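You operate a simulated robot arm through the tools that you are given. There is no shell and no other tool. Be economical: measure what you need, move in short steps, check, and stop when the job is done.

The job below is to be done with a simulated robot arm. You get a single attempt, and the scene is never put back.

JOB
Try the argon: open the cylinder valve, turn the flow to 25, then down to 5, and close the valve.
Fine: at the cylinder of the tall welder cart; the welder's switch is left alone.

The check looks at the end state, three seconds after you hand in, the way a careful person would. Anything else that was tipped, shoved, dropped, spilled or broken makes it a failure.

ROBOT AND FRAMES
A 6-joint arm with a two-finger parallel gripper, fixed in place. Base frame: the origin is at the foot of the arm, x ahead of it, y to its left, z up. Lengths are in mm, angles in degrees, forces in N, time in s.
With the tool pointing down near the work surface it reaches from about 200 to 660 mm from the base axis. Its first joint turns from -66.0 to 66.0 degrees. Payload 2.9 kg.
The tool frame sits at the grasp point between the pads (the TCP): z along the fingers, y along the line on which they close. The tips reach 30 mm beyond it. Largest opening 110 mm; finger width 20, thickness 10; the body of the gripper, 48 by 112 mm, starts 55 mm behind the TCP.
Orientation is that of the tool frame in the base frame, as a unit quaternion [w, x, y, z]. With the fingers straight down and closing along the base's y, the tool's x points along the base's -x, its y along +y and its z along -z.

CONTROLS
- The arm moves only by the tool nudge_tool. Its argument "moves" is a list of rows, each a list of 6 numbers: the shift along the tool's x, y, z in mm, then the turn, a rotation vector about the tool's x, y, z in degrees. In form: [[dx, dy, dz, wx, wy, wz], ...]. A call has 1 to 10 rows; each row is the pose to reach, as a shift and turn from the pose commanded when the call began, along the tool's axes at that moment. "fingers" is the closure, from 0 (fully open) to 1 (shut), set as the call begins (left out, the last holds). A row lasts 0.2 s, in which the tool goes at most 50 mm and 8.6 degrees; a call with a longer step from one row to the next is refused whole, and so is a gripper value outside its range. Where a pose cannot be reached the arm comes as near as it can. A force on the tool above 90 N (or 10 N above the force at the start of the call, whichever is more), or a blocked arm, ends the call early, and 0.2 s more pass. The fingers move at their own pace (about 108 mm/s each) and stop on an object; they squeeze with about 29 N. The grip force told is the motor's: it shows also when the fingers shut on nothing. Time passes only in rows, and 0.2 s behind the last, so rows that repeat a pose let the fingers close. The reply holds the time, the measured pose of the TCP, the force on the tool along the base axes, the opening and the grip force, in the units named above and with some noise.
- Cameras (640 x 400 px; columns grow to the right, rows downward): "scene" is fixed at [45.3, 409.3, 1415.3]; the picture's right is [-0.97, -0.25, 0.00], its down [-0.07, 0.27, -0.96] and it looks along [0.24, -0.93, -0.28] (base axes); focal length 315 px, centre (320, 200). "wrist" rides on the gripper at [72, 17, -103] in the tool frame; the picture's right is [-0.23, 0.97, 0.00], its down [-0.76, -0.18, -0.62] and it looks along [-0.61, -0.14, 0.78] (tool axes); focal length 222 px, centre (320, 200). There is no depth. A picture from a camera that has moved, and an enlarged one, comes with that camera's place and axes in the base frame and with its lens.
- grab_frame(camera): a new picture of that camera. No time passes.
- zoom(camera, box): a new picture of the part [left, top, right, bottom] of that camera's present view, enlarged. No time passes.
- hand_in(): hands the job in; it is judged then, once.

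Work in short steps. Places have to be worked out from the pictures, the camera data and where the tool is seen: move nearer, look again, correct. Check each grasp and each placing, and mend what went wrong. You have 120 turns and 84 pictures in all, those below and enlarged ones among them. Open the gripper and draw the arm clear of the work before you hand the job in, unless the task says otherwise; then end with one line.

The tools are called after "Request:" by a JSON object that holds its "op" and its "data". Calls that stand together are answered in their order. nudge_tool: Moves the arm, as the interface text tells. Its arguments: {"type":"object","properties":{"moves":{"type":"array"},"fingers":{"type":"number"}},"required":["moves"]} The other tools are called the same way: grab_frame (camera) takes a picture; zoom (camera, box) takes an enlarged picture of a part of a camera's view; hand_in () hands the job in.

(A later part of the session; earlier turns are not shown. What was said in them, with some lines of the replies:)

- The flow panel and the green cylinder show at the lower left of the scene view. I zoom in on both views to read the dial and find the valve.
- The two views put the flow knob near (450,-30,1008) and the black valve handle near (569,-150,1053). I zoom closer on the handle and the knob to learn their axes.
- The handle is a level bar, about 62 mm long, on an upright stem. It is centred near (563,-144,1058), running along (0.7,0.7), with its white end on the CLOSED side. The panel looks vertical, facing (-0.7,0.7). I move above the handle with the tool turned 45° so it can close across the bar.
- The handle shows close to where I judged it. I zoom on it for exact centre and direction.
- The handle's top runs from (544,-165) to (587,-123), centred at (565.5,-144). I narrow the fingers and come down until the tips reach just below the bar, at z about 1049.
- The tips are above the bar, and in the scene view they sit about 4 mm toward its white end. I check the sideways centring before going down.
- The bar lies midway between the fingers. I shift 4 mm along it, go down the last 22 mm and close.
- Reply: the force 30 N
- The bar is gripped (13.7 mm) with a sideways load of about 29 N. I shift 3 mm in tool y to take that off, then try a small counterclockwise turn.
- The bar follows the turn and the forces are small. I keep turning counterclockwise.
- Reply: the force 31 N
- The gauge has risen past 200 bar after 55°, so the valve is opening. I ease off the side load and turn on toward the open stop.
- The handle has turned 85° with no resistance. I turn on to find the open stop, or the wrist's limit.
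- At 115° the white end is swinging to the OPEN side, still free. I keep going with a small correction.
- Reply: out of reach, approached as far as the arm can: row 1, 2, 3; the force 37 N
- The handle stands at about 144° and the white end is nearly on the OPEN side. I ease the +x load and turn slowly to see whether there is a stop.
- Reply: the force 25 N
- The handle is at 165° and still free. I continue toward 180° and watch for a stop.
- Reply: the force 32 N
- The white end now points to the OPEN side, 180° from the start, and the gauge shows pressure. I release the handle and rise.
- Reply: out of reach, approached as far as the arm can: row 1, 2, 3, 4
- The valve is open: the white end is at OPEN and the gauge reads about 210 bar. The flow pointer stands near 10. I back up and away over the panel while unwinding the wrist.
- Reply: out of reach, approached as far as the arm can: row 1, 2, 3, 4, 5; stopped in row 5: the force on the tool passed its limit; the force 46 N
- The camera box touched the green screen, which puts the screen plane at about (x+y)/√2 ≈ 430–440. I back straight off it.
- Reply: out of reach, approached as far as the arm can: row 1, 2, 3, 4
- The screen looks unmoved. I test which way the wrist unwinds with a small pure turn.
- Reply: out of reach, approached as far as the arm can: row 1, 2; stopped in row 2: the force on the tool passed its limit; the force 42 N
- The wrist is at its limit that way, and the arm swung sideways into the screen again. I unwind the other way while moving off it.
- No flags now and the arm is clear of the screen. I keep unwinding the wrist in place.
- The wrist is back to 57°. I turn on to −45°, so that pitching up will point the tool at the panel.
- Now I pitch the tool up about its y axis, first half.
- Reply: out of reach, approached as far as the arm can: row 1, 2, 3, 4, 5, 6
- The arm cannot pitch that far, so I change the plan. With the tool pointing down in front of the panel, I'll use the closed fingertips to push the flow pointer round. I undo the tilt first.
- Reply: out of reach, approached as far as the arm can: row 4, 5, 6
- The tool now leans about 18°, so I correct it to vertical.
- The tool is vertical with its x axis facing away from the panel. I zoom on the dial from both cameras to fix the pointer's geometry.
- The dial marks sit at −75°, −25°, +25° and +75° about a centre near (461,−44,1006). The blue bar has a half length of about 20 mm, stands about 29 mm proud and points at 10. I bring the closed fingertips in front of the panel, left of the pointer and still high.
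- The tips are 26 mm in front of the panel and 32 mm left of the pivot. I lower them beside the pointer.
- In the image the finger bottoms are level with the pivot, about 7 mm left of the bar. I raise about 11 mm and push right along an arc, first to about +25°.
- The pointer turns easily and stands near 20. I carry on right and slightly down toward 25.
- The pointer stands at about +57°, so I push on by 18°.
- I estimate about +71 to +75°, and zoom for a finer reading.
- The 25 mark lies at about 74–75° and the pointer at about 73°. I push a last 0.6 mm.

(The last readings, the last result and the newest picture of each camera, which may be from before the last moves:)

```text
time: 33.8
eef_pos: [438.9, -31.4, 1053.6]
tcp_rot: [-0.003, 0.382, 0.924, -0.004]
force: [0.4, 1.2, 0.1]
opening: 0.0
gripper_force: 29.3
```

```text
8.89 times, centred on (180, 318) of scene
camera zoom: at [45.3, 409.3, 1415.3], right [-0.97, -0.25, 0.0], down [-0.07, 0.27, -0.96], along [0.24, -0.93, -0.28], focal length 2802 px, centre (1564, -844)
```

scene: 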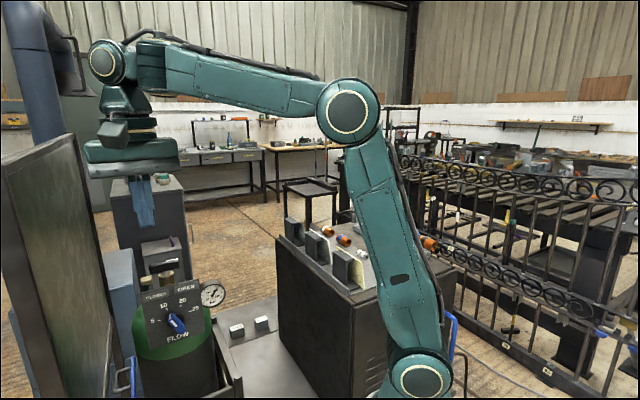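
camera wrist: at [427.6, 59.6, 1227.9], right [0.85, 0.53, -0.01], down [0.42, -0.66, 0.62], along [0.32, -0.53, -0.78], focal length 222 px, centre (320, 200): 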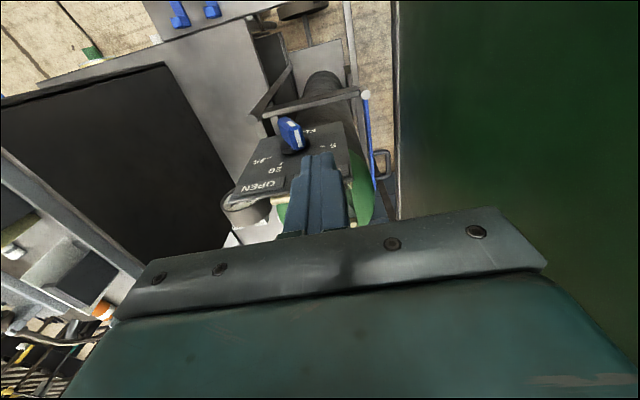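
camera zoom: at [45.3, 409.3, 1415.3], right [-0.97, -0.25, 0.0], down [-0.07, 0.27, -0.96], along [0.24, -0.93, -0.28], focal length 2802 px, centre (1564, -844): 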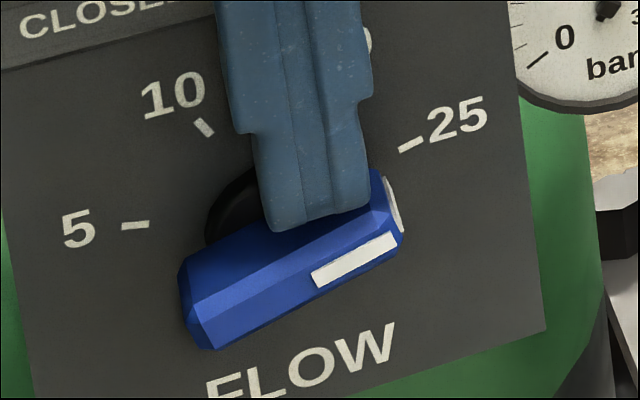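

The pointer is at 25 (about 75–77°). Next I lift, shift left over the bar's tail and press it down to start the counterclockwise turn.

Request:
{"op": "nudge_tool", "data": {"moves": [[0, 0, -15, 0, 0, 0], [0, 10, -20, 0, 0, 0], [0, 20, -20, 0, 0, 0], [0, 28.4, -18, 0, 0, 0], [0, 28.4, -8, 0, 0, 0], [0, 28.4, 2, 0, 0, 0]]}}

Request:
{"op": "zoom", "data": {"camera": "scene", "box": [140, 270, 215, 345]}}

```text
time: 35.2
eef_pos: [458.8, -10.1, 1052.4]
tcp_rot: [-0.003, 0.382, 0.924, -0.002]
force: [-0.2, 0.9, 0.3]
opening: 0.0
gripper_force: 29.1
```

```text
5.33 times, centred on (178, 308) of scene
camera zoom: at [45.3, 409.3, 1415.3], right [-0.97, -0.25, 0.0], down [-0.07, 0.27, -0.96], along [0.24, -0.93, -0.28], focal length 1681 px, centre (1080, -373)
```

zoom: 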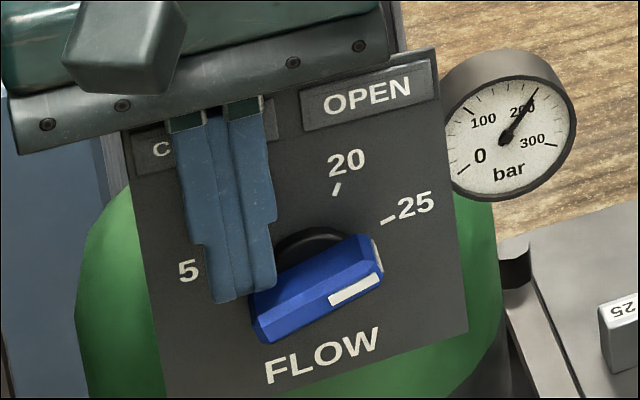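

The finger's right corner is over the tail's upper edge. I press down.

Request:
{"op": "nudge_tool", "data": {"moves": [[0, -2, 0, 0, 0, 0], [0, -2, 4, 0, 0, 0], [0, -2, 8, 0, 0, 0], [0, -2.5, 12, 0, 0, 0], [0, -3, 15, 0, 0, 0]]}}

Request:
{"op": "zoom", "data": {"camera": "scene", "box": [140, 270, 215, 345]}}

```text
time: 36.4
eef_pos: [456.9, -12.2, 1037.0]
tcp_rot: [-0.004, 0.382, 0.924, -0.003]
force: [3.4, 3.6, -1.7]
opening: 0.1
gripper_force: 29.4
```

```text
5.33 times, centred on (178, 308) of scene
camera zoom: at [45.4, 409.4, 1415.2], right [-0.97, -0.25, 0.0], down [-0.07, 0.27, -0.96], along [0.24, -0.93, -0.28], focal length 1681 px, centre (1080, -373)
```

zoom: 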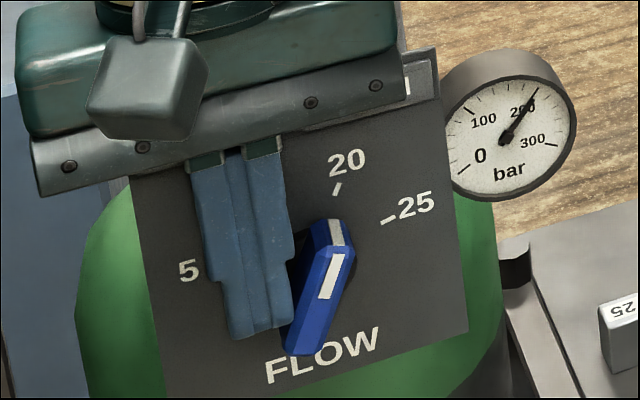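

The pointer is now at about +20°. I lift over and come down on its right side.

Request:
{"op": "nudge_tool", "data": {"moves": [[0, 3, -15, 0, 0, 0], [0, 3, -45, 0, 0, 0], [0, -15, -45, 0, 0, 0], [0, -35, -45, 0, 0, 0], [0, -48, -40, 0, 0, 0], [0, -48, -25, 0, 0, 0], [0, -48, -14, 0, 0, 0]]}}

Request:
{"op": "zoom", "data": {"camera": "scene", "box": [140, 270, 215, 345]}}

```text
time: 38.0
eef_pos: [422.6, -47.9, 1052.1]
tcp_rot: [-0.003, 0.382, 0.924, -0.003]
force: [0.2, 0.6, -0.3]
opening: 0.1
gripper_force: 29.2
```

```text
5.33 times, centred on (178, 308) of scene
camera zoom: at [45.3, 409.3, 1415.3], right [-0.97, -0.25, 0.0], down [-0.07, 0.27, -0.96], along [0.24, -0.93, -0.28], focal length 1681 px, centre (1080, -373)
```

zoom: 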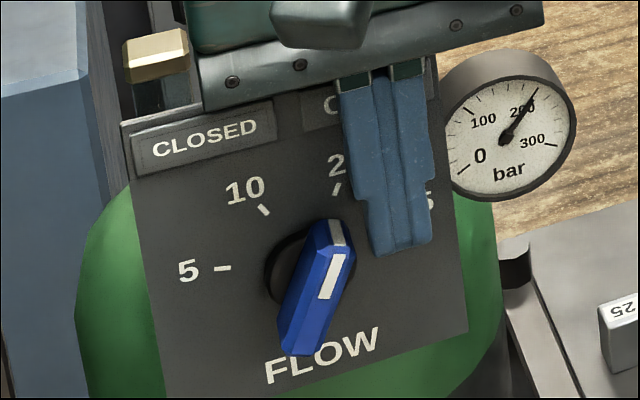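

The finger is right of the pointer with a clear gap. I push left along the mirrored arc to about −57°.

Request:
{"op": "nudge_tool", "data": {"moves": [[0, 10, -3, 0, 0, 0], [0, 17, -7, 0, 0, 0], [0, 23.6, -11, 0, 0, 0], [0, 30, -9.5, 0, 0, 0], [0, 36.4, -7, 0, 0, 0]]}}

Request:
{"op": "zoom", "data": {"camera": "scene", "box": [140, 270, 215, 345]}}

```text
time: 39.2
eef_pos: [448.0, -21.1, 1058.6]
tcp_rot: [-0.003, 0.382, 0.924, -0.002]
force: [0.6, 0.2, 0.2]
opening: 0.1
gripper_force: 28.8
```

```text
5.33 times, centred on (178, 308) of scene
camera zoom: at [45.3, 409.3, 1415.3], right [-0.97, -0.25, 0.0], down [-0.07, 0.27, -0.96], along [0.24, -0.93, -0.28], focal length 1681 px, centre (1080, -373)
```

zoom: 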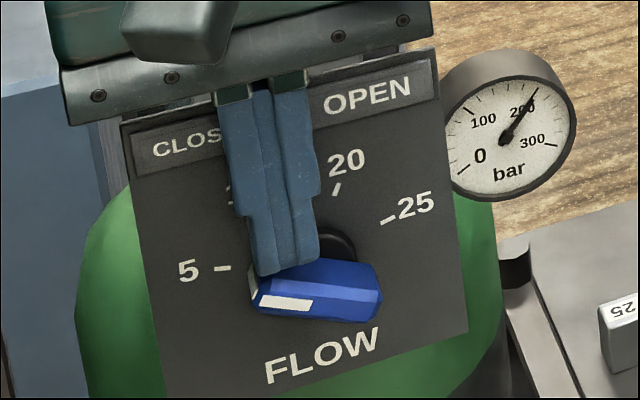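

The pointer stands at about −64°. I push the last 10° or so gently.

Request:
{"op": "nudge_tool", "data": {"moves": [[0, 1, 1, 0, 0, 0], [0, 1.7, 2.2, 0, 0, 0], [0, 1.7, 2.2, 0, 0, 0]]}}

Request:
{"op": "zoom", "data": {"camera": "scene", "box": [160, 295, 200, 340]}}

```text
time: 40.0
eef_pos: [448.5, -20.0, 1056.2]
tcp_rot: [-0.004, 0.382, 0.924, -0.003]
force: [0.1, -0.1, 0.6]
opening: 0.0
gripper_force: 29.4
```

```text
8.89 times, centred on (180, 318) of scene
camera zoom: at [45.3, 409.3, 1415.3], right [-0.97, -0.25, 0.0], down [-0.07, 0.27, -0.96], along [0.24, -0.93, -0.28], focal length 2802 px, centre (1564, -844)
```

zoom: 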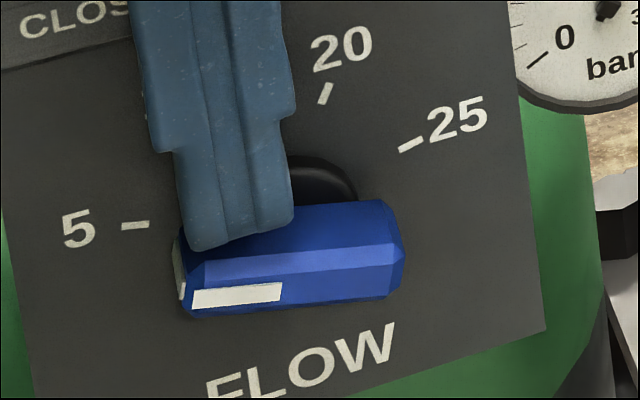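

The pointer stands at −74.6°, on the 5 mark. I lift straight off and check.

Request:
{"op": "nudge_tool", "data": {"moves": [[0, 0, -10, 0, 0, 0], [0, 0, -40, 0, 0, 0], [0, 0, -80, 0, 0, 0], [0, 0, -120, 0, 0, 0], [0, 0, -150, 0, 0, 0]]}}

Request:
{"op": "zoom", "data": {"camera": "scene", "box": [140, 270, 215, 345]}}

```text
time: 41.2
eef_pos: [450.9, -18.1, 1206.8]
tcp_rot: [-0.004, 0.383, 0.924, -0.003]
force: [-0.4, 0.0, 0.2]
opening: 0.0
gripper_force: 28.8
```

```text
5.33 times, centred on (178, 308) of scene
camera zoom: at [45.3, 409.3, 1415.3], right [-0.97, -0.25, 0.0], down [-0.07, 0.27, -0.96], along [0.24, -0.93, -0.28], focal length 1681 px, centre (1080, -373)
```

zoom: 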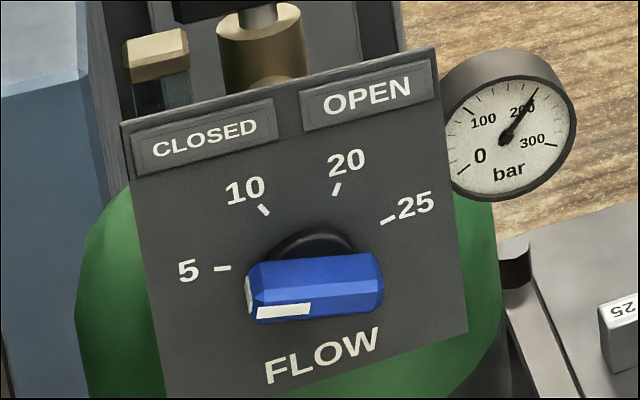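

The pointer holds at 5. Now I go back above the valve handle, turning the tool to +45°.

Request:
{"op": "nudge_tool", "data": {"moves": [[-17, -1, 0, 0, 0, -8.5], [-34, -2, 0, 0, 0, -17], [-51, -3, 0, 0, 0, -25.5], [-68, -4, 0, 0, 0, -34], [-85, -5, 0, 0, 0, -42.5], [-102, -6, 0, 0, 0, -51], [-119, -8, 0, 0, 0, -59.5], [-136, -9, 0, 0, 0, -68], [-153, -10, 0, 0, 0, -76.5], [-168.6, -11, 0, 0, 0, -85]], "fingers": 0.6}}

```text
time: 43.4
eef_pos: [562.3, -146.6, 1205.4]
tcp_rot: [-0.005, -0.342, 0.94, 0.0]
force: [0.1, -0.6, 0.4]
opening: 44.1
gripper_force: 0.0
```

I finish the turn to 45° and descend to z 1100.

Request:
{"op": "nudge_tool", "data": {"moves": [[0, 1, 20, 0, 0, -5], [0, 1, 50, 0, 0, -5], [0, 1, 80, 0, 0, -5], [0, 1, 105, 0, 0, -5]]}}

Request:
{"op": "zoom", "data": {"camera": "wrist", "box": [240, 70, 400, 230]}}

Request:
{"op": "zoom", "data": {"camera": "scene", "box": [130, 200, 230, 300]}}

```text
time: 44.4
eef_pos: [560.0, -145.9, 1097.0]
tcp_rot: [-0.006, -0.372, 0.928, 0.002]
force: [-0.9, 2.0, -1.0]
opening: 44.3
gripper_force: 0.1
```

```text
2.50 times, centred on (320, 150) of wrist
camera zoom: at [499.1, -184.8, 1201.1], right [-0.51, 0.86, 0.01], down [0.68, 0.4, 0.61], along [0.53, 0.32, -0.79], focal length 555 px, centre (320, 325)
```

zoom: 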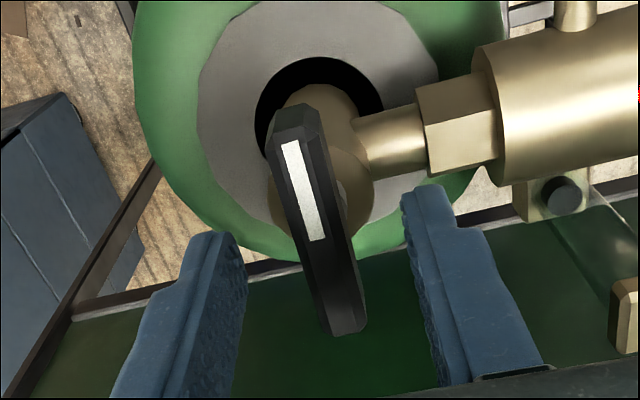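

```text
4.00 times, centred on (180, 250) of scene
camera zoom: at [45.5, 409.4, 1415.2], right [-0.97, -0.25, 0.0], down [-0.07, 0.27, -0.96], along [0.24, -0.93, -0.28], focal length 1261 px, centre (880, 0)
```

zoom: 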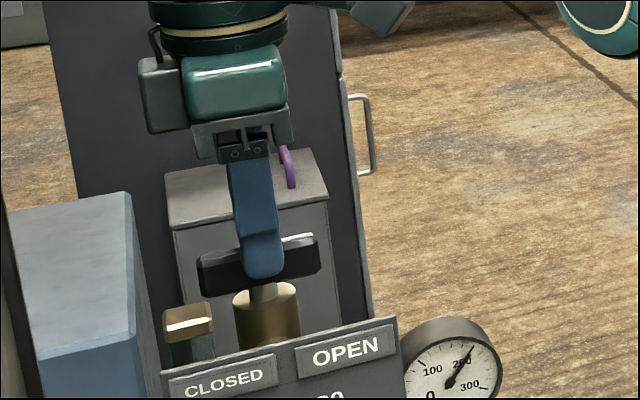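

The bar is centred between the open fingers. I descend 20 mm and close.

Request:
{"op": "nudge_tool", "data": {"moves": [[0, 0, 10, 0, 0, 0], [0, 0, 20, 0, 0, 0]]}}

Request:
{"op": "nudge_tool", "data": {"moves": [[0, 0, 0, 0, 0, 0], [0, 0, 0, 0, 0, 0], [0, 0, 0, 0, 0, 0]], "fingers": 1}}

```text
time: 45.0
eef_pos: [560.2, -146.6, 1078.3]
tcp_rot: [-0.005, -0.384, 0.923, 0.001]
force: [0.1, 0.1, 0.9]
opening: 43.8
gripper_force: 0.0
```

```text
time: 45.8
eef_pos: [560.6, -147.4, 1078.8]
tcp_rot: [-0.004, -0.382, 0.924, 0.0]
force: [22.2, -12.8, -5.6]
opening: 13.5
gripper_force: 45.0
```

The bar is gripped. I ease the side load and turn clockwise in steps toward closed.

Request:
{"op": "nudge_tool", "data": {"moves": [[-1, -1.5, 0, 0, 0, 0], [-1, -1.5, 0, 0, 0, 8], [-1, -1.5, 0, 0, 0, 16], [-1, -1.5, 0, 0, 0, 24], [-1, -1.5, 0, 0, 0, 32], [-1, -1.5, 0, 0, 0, 40]]}}

Request:
{"op": "zoom", "data": {"camera": "scene", "box": [130, 200, 230, 300]}}

```text
time: 47.2
eef_pos: [561.3, -144.4, 1080.5]
tcp_rot: [-0.005, -0.043, 0.999, -0.001]
force: [-35.7, 6.4, -6.7]
opening: 13.3
gripper_force: 45.3
```

```text
4.00 times, centred on (180, 250) of scene
camera zoom: at [44.4, 409.4, 1415.3], right [-0.97, -0.25, 0.0], down [-0.07, 0.27, -0.96], along [0.24, -0.93, -0.27], focal length 1261 px, centre (880, 0)
```

zoom: 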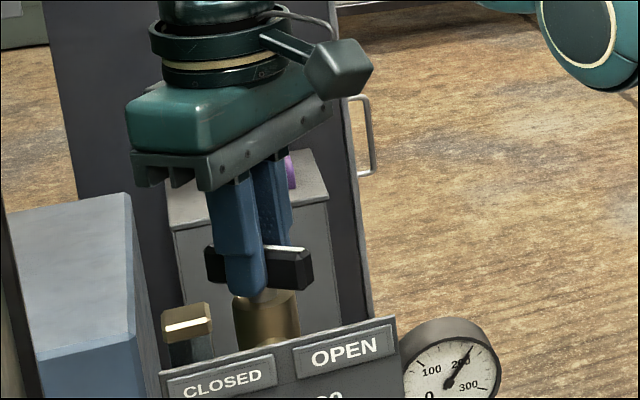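

It has turned 40°. I ease the −x load and continue.

Request:
{"op": "nudge_tool", "data": {"moves": [[2.5, 0.5, 0, 0, 0, 0], [2.5, 0.5, 0, 0, 0, 8], [2.5, 0.5, 0, 0, 0, 16], [2.5, 0.5, 0, 0, 0, 24], [2.5, 0.5, 0, 0, 0, 32], [2.5, 0.5, 0, 0, 0, 40], [2.5, 0.5, 0, 0, 0, 45]]}}

Request:
{"op": "zoom", "data": {"camera": "scene", "box": [130, 200, 230, 300]}}

```text
time: 48.8
eef_pos: [561.0, -145.1, 1079.5]
tcp_rot: [-0.005, 0.343, 0.939, -0.001]
force: [37.8, -3.2, -16.4]
opening: 13.7
gripper_force: 44.8
```

```text
4.00 times, centred on (180, 250) of scene
camera zoom: at [46.7, 409.1, 1415.3], right [-0.97, -0.25, 0.0], down [-0.07, 0.27, -0.96], along [0.24, -0.93, -0.28], focal length 1261 px, centre (880, 0)
```

zoom: 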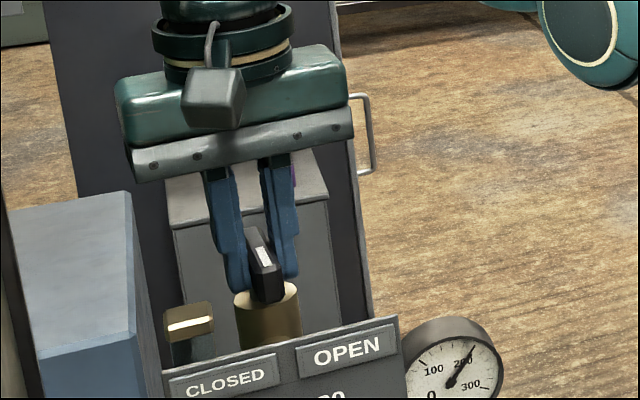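

It is half way with the gauge still up. I continue clockwise in small steps and watch for the wrist limit.

Request:
{"op": "nudge_tool", "data": {"moves": [[-1.5, 1.3, 0, 0, 0, 0], [-1.5, 1.3, 0, 0, 0, 8], [-1.5, 1.3, 0, 0, 0, 16], [-1.5, 1.3, 0, 0, 0, 24]]}}

```text
time: 49.8
eef_pos: [561.9, -143.4, 1080.3]
tcp_rot: [-0.004, 0.529, 0.848, -0.004]
force: [-8.7, 21.9, -18.3]
opening: 13.3
gripper_force: 45.2
```

No limit yet, so I continue.

Request:
{"op": "nudge_tool", "data": {"moves": [[1.3, 0, 0, 0, 0, 0], [1.3, 0, 0, 0, 0, 8], [1.3, 0, 0, 0, 0, 16], [1.3, 0, 0, 0, 0, 24], [1.3, 0, 0, 0, 0, 32]]}}

Request:
{"op": "zoom", "data": {"camera": "scene", "box": [130, 200, 230, 300]}}

```text
time: 51.0
eef_pos: [562.3, -144.4, 1081.2]
tcp_rot: [-0.002, 0.744, 0.668, -0.003]
force: [18.7, 3.7, -19.0]
opening: 13.3
gripper_force: 44.7
```

```text
4.00 times, centred on (180, 250) of scene
camera zoom: at [46.2, 409.3, 1415.2], right [-0.97, -0.25, 0.0], down [-0.07, 0.27, -0.96], along [0.24, -0.93, -0.28], focal length 1261 px, centre (880, 0)
```

zoom: 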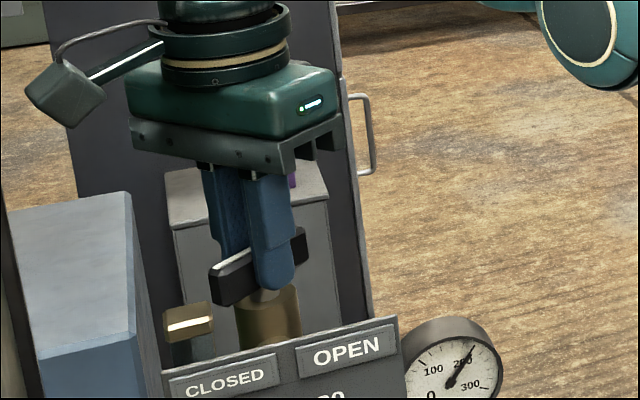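

It has turned 141° with the wrist still free. I continue to the closed stop.

Request:
{"op": "nudge_tool", "data": {"moves": [[0, 1, 0, 0, 0, 0], [0, 1, 0, 0, 0, 8], [0, 1, 0, 0, 0, 16], [0, 1, 0, 0, 0, 24], [0, 1, 0, 0, 0, 32]]}}

Request:
{"op": "zoom", "data": {"camera": "scene", "box": [130, 200, 230, 300]}}

```text
time: 52.2
eef_pos: [563.7, -144.2, 1079.7]
tcp_rot: [-0.005, 0.891, 0.453, -0.018]
force: [-33.5, 14.7, 8.1]
opening: 13.9
gripper_force: 45.2
out of reach, approached as far as the arm can: row 5
stopped in row 5: the force on the tool passed its limit (the readings are from after the stop); the commanded pose is now the measured one
```

```text
4.00 times, centred on (180, 250) of scene
camera zoom: at [44.1, 409.8, 1415.2], right [-0.97, -0.25, 0.0], down [-0.07, 0.27, -0.96], along [0.24, -0.93, -0.27], focal length 1261 px, centre (880, 0)
```

zoom: 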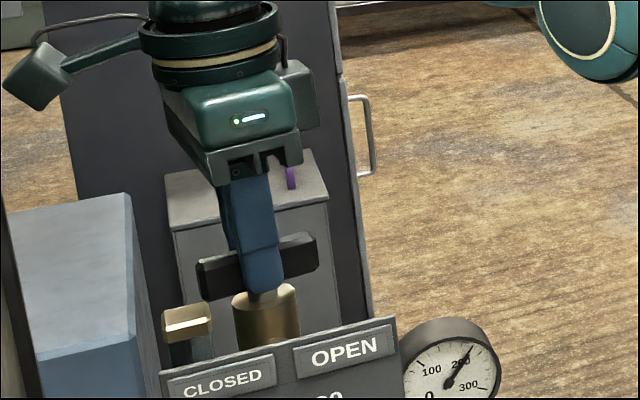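

The wrist stopped at −126°, with the handle about 9° short of closed. I release, back the wrist off its limit a little and rise, then re-grip from the other side.

Request:
{"op": "nudge_tool", "data": {"moves": [[0, 0, 0, 0, 0, 0], [0, 0, 0, 0, 0, 0], [0, 0, 0, 0, 0, 0]], "fingers": 0.55}}

Request:
{"op": "nudge_tool", "data": {"moves": [[0, 0, 0, 0, 0, -6], [0, 0, -5, 0, 0, -12], [0, 0, -20, 0, 0, -12], [0, 0, -40, 0, 0, -12], [0, 0, -65, 0, 0, -12]]}}

Request:
{"op": "zoom", "data": {"camera": "scene", "box": [130, 220, 230, 320]}}

```text
time: 53.0
eef_pos: [566.2, -144.0, 1081.2]
tcp_rot: [-0.006, 0.892, 0.451, -0.016]
force: [0.6, 0.9, -0.1]
opening: 49.4
gripper_force: 0.1
```

```text
time: 54.2
eef_pos: [566.9, -145.0, 1144.0]
tcp_rot: [-0.009, 0.84, 0.542, -0.016]
force: [-1.3, 0.5, 0.1]
opening: 49.5
gripper_force: 0.1
```

```text
4.00 times, centred on (180, 270) of scene
camera zoom: at [45.3, 409.3, 1415.3], right [-0.97, -0.25, 0.0], down [-0.07, 0.27, -0.96], along [0.24, -0.93, -0.28], focal length 1261 px, centre (880, -80)
```

zoom: 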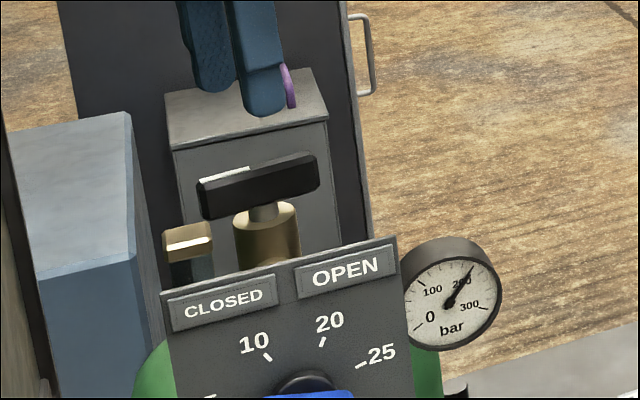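

The handle is a few degrees short of its starting direction. I unwind the wrist about 165° to re-grip.

Request:
{"op": "nudge_tool", "data": {"moves": [[0, 0, 0, 0, 0, -8.5], [0, 0, 0, 0, 0, -17], [0, 0, 0, 0, 0, -25.5], [0, 0, 0, 0, 0, -34], [0, 0, 0, 0, 0, -42.5], [0, 0, 0, 0, 0, -51], [0, 0, 0, 0, 0, -59.5], [0, 0, 0, 0, 0, -68], [0, 0, 0, 0, 0, -76.5], [0, 0, 0, 0, 0, -85]]}}

Request:
{"op": "nudge_tool", "data": {"moves": [[0, 0, 0, 0, 0, -8.5], [0, 0, 0, 0, 0, -17], [0, 0, 0, 0, 0, -25.5], [0, 0, 0, 0, 0, -34], [0, 0, 0, 0, 0, -42.5], [0, 0, 0, 0, 0, -51], [0, 0, 0, 0, 0, -59.5], [0, 0, 0, 0, 0, -68], [0, 0, 0, 0, 0, -76.5], [0, 0, 0, 0, 0, -82]]}}

Request:
{"op": "zoom", "data": {"camera": "wrist", "box": [250, 50, 390, 190]}}

```text
time: 56.5
eef_pos: [567.6, -144.2, 1144.9]
tcp_rot: [-0.017, 0.252, 0.968, -0.006]
force: [-0.4, 0.5, -0.5]
opening: 49.6
gripper_force: 0.0
```

```text
time: 58.6
eef_pos: [567.0, -146.1, 1145.9]
tcp_rot: [-0.016, -0.445, 0.896, 0.007]
force: [0.2, 0.9, -0.7]
opening: 49.4
gripper_force: 0.1
```

```text
2.86 times, centred on (320, 120) of wrist
camera zoom: at [514.3, -192.8, 1250.5], right [-0.64, 0.77, 0.02], down [0.62, 0.5, 0.6], along [0.45, 0.39, -0.8], focal length 635 px, centre (320, 429)
```

zoom: 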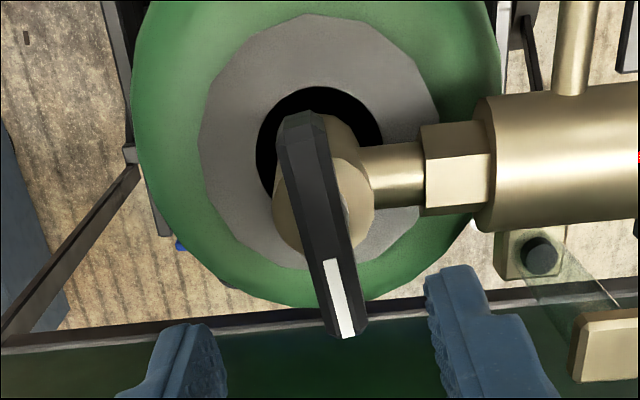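

The handle points at about 50.7°, against 44° at the start, so about 7° remain. I level the tool, descend over the handle and grip.

Request:
{"op": "nudge_tool", "data": {"moves": [[0.7, 2.5, 0, 1.5, -1.3, 0], [0.7, 2.5, 25, 1.5, -1.3, 0], [0.7, 2.5, 50, 1.5, -1.3, 0], [0.7, 2.5, 66, 1.5, -1.3, 0]]}}

Request:
{"op": "nudge_tool", "data": {"moves": [[0, 0, 0, 0, 0, 0], [0, 0, 0, 0, 0, 0], [0, 0, 0, 0, 0, 0]], "fingers": 1}}

```text
time: 59.6
eef_pos: [562.8, -144.4, 1078.3]
tcp_rot: [0.001, -0.444, 0.896, -0.001]
force: [0.3, -0.3, 0.6]
opening: 49.7
gripper_force: 0.1
```

```text
time: 60.5
eef_pos: [562.5, -144.5, 1080.4]
tcp_rot: [-0.001, -0.444, 0.896, -0.001]
force: [-3.0, 0.5, -1.7]
opening: 13.6
gripper_force: 44.6
```

Well-centred grip with little load. I turn clockwise slowly to the closed stop.

Request:
{"op": "nudge_tool", "data": {"moves": [[0, 0, 0, 0, 0, 4], [0, 0, 0, 0, 0, 8], [0, 0, 0, 0, 0, 11], [0, 0, 0, 0, 0, 11]]}}

Request:
{"op": "zoom", "data": {"camera": "scene", "box": [130, 220, 230, 320]}}

```text
time: 61.5
eef_pos: [563.9, -143.3, 1078.9]
tcp_rot: [0.0, -0.356, 0.934, -0.001]
force: [-1.0, -2.1, -1.8]
opening: 14.3
gripper_force: 45.2
```

```text
4.00 times, centred on (180, 270) of scene
camera zoom: at [45.3, 409.2, 1415.3], right [-0.97, -0.25, 0.0], down [-0.07, 0.27, -0.96], along [0.24, -0.93, -0.28], focal length 1261 px, centre (880, -80)
```

zoom: 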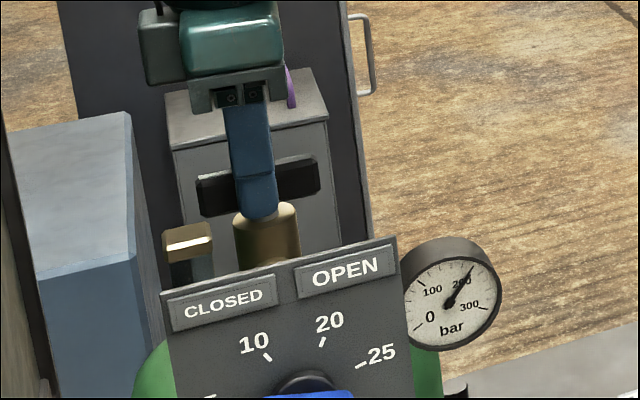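

The opening grew to 14.3 mm at 41.7°, so the bar is hard against its closed stop. I release, rise and check.

Request:
{"op": "nudge_tool", "data": {"moves": [[0, 0, 0, 0, 0, 0], [0, 0, 0, 0, 0, 0], [0, 0, 0, 0, 0, 0]], "fingers": 0.55}}

Request:
{"op": "nudge_tool", "data": {"moves": [[0, 0, -20, 0, 0, 0], [0, 0, -45, 0, 0, 0], [0, 0, -70, 0, 0, 0]]}}

Request:
{"op": "zoom", "data": {"camera": "wrist", "box": [250, 50, 390, 190]}}

Request:
{"op": "zoom", "data": {"camera": "scene", "box": [130, 250, 230, 350]}}

```text
time: 62.2
eef_pos: [562.8, -143.8, 1078.7]
tcp_rot: [-0.001, -0.355, 0.935, -0.001]
force: [-0.3, 0.0, 0.2]
opening: 49.5
gripper_force: 0.0
```

```text
time: 63.0
eef_pos: [561.3, -144.2, 1148.7]
tcp_rot: [-0.001, -0.355, 0.935, 0.0]
force: [0.6, -0.5, 0.0]
opening: 49.3
gripper_force: 0.1
```

```text
2.86 times, centred on (320, 120) of wrist
camera zoom: at [496.3, -180.1, 1251.9], right [-0.48, 0.88, 0.0], down [0.69, 0.37, 0.62], along [0.55, 0.3, -0.78], focal length 635 px, centre (320, 429)
```

zoom: 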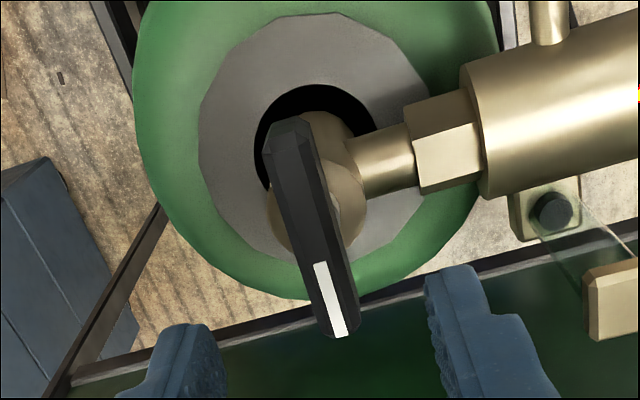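

```text
4.00 times, centred on (180, 300) of scene
camera zoom: at [45.3, 409.3, 1415.3], right [-0.97, -0.25, 0.0], down [-0.07, 0.27, -0.96], along [0.24, -0.93, -0.28], focal length 1261 px, centre (880, -200)
```

zoom: 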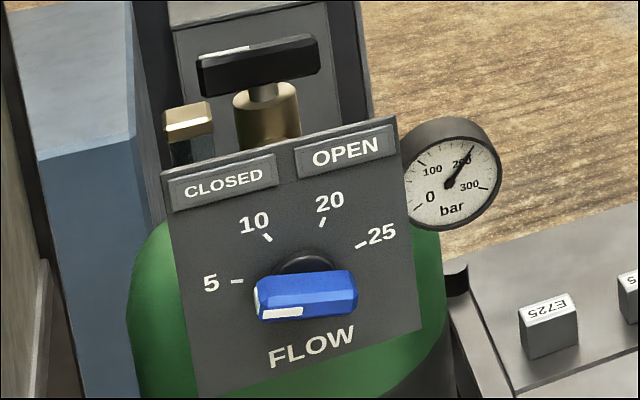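

The handle reads about 42–44°, as at the start. I compare it in the same zoom as my first picture of it.

Request:
{"op": "zoom", "data": {"camera": "scene", "box": [150, 235, 220, 280]}}

Request:
{"op": "zoom", "data": {"camera": "scene", "box": [195, 275, 235, 310]}}

```text
8.89 times, centred on (185, 258) of scene
camera zoom: at [45.3, 409.3, 1415.3], right [-0.97, -0.25, 0.0], down [-0.07, 0.27, -0.96], along [0.24, -0.93, -0.28], focal length 2802 px, centre (1520, -311)
```

zoom: 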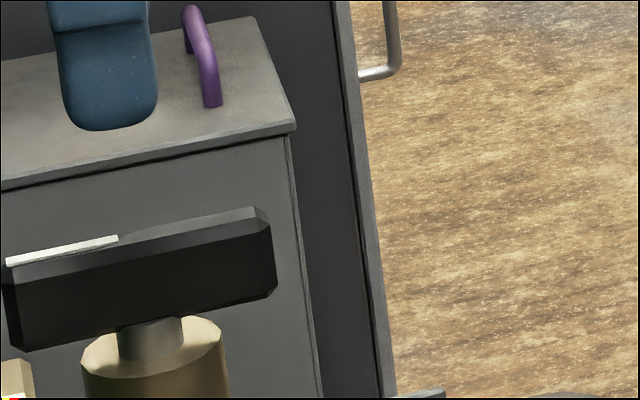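

```text
11.43 times, centred on (215, 292) of scene
camera zoom: at [45.3, 409.3, 1415.3], right [-0.97, -0.25, 0.0], down [-0.07, 0.27, -0.96], along [0.24, -0.93, -0.28], focal length 3602 px, centre (1520, -857)
```

zoom: 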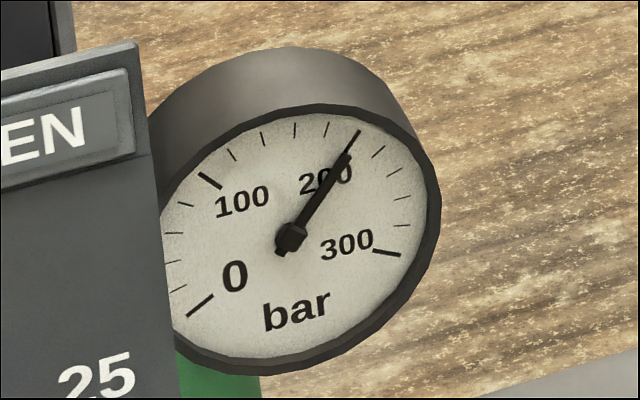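

The handle looks identical to its closed start position. I draw the arm clear, open the gripper, and then take a final look.

Request:
{"op": "nudge_tool", "data": {"moves": [[0, 0, -45, 0, 0, 0], [0, 10, -90, 0, 0, 0], [10, 50, -130, 0, 0, 8], [25, 90, -144, 0, 0, 16], [40, 130, -144, 0, 0, 24], [52, 170, -144, 0, 0, 32], [60, 205, -144, 0, 0, 40], [63, 224, -144, 0, 0, 41]], "fingers": 0}}

Request:
{"op": "grab_frame", "data": {"camera": "scene"}}

Request:
{"op": "zoom", "data": {"camera": "scene", "box": [130, 250, 240, 350]}}

Request:
{"op": "grab_frame", "data": {"camera": "wrist"}}

```text
refused: row 3 steps farther than a row can; nothing moved
```

```text
20 pictures are left
```

scene: 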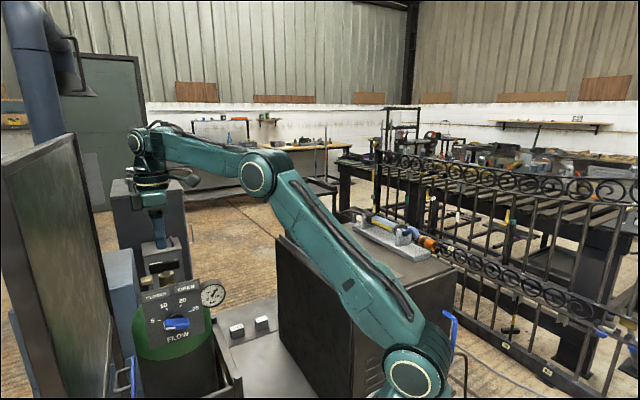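

```text
4.00 times, centred on (185, 300) of scene
camera zoom: at [45.3, 409.3, 1415.3], right [-0.97, -0.25, 0.0], down [-0.07, 0.27, -0.96], along [0.24, -0.93, -0.28], focal length 1261 px, centre (860, -200)
```

zoom: 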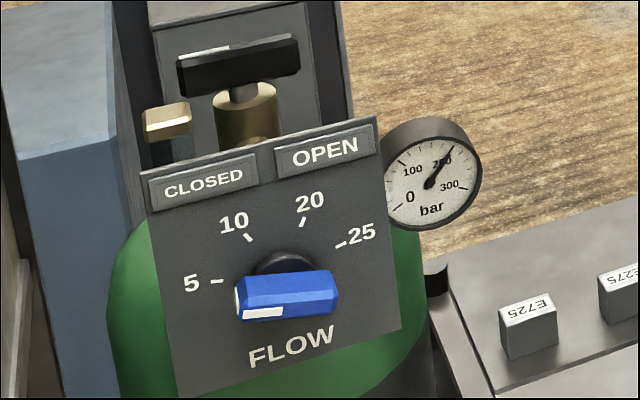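

```text
18 pictures are left
camera wrist: at [496.3, -180.1, 1251.9], right [-0.48, 0.88, 0.0], down [0.69, 0.37, 0.62], along [0.55, 0.3, -0.78], focal length 222 px, centre (320, 200)
```

wrist: 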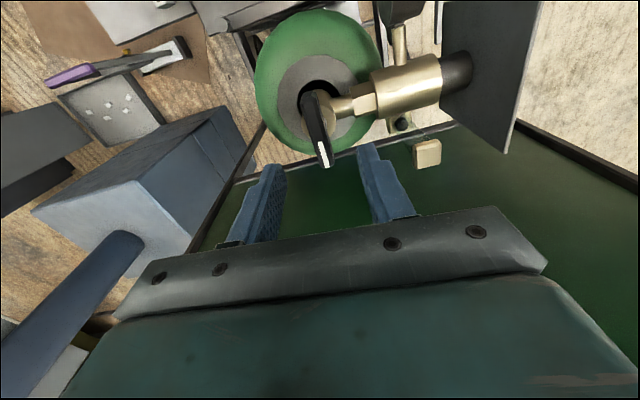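

That call was refused because one step was too long; nothing moved. I send it again with shorter steps.

Request:
{"op": "nudge_tool", "data": {"moves": [[0, 0, -40, 0, 0, 0], [0, 5, -80, 0, 0, 0], [5, 20, -115, 0, 0, 7], [12, 50, -135, 0, 0, 14], [22, 85, -144, 0, 0, 21], [32, 120, -144, 0, 0, 28], [42, 155, -144, 0, 0, 35], [52, 190, -144, 0, 0, 41], [63, 224, -144, 0, 0, 41]], "fingers": 0}}

Request:
{"op": "grab_frame", "data": {"camera": "scene"}}

Request:
{"op": "zoom", "data": {"camera": "scene", "box": [160, 275, 235, 340]}}

```text
time: 65.0
eef_pos: [364.2, -19.2, 1295.4]
tcp_rot: [-0.001, -0.005, 1.0, -0.001]
force: [1.0, -0.8, 1.1]
opening: 110.2
gripper_force: 0.0
out of reach, approached as far as the arm can: row 2, 3, 4
```

```text
17 pictures are left
```

scene: 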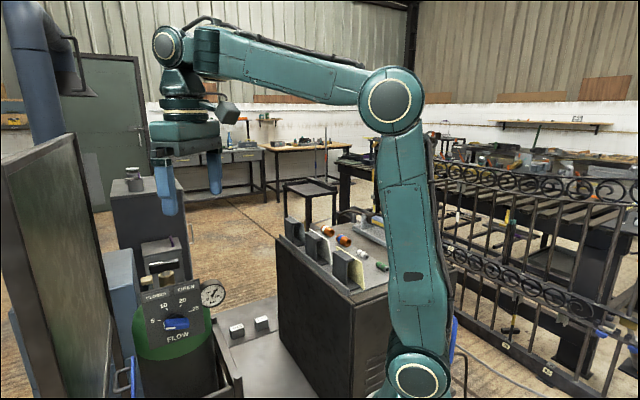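

```text
6.15 times, centred on (198, 308) of scene
camera zoom: at [45.3, 409.3, 1415.3], right [-0.97, -0.25, 0.0], down [-0.07, 0.27, -0.96], along [0.24, -0.93, -0.28], focal length 1940 px, centre (1074, -462)
```

zoom: 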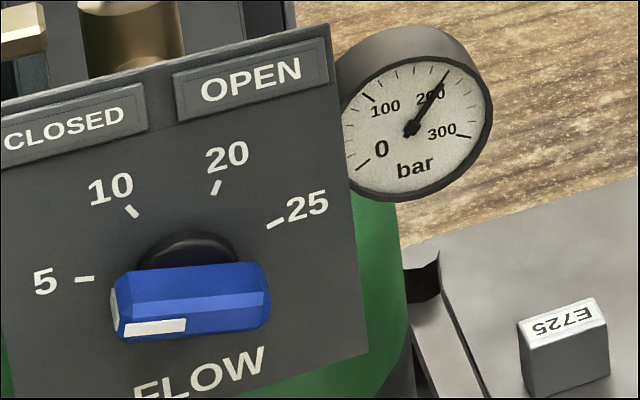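

The handle is back at CLOSED, the pointer is on 5, nothing else looks moved, and the arm is clear with the gripper open. I hand in.

Request:
{"op": "hand_in", "data": {}}

```text
The job is handed in.
```

The argon was tried as asked: valve opened, flow turned to 25 and then down to 5, valve closed again; the gauge still reads about 210 bar, and the gripper's camera touched the green screen twice without visibly moving it.
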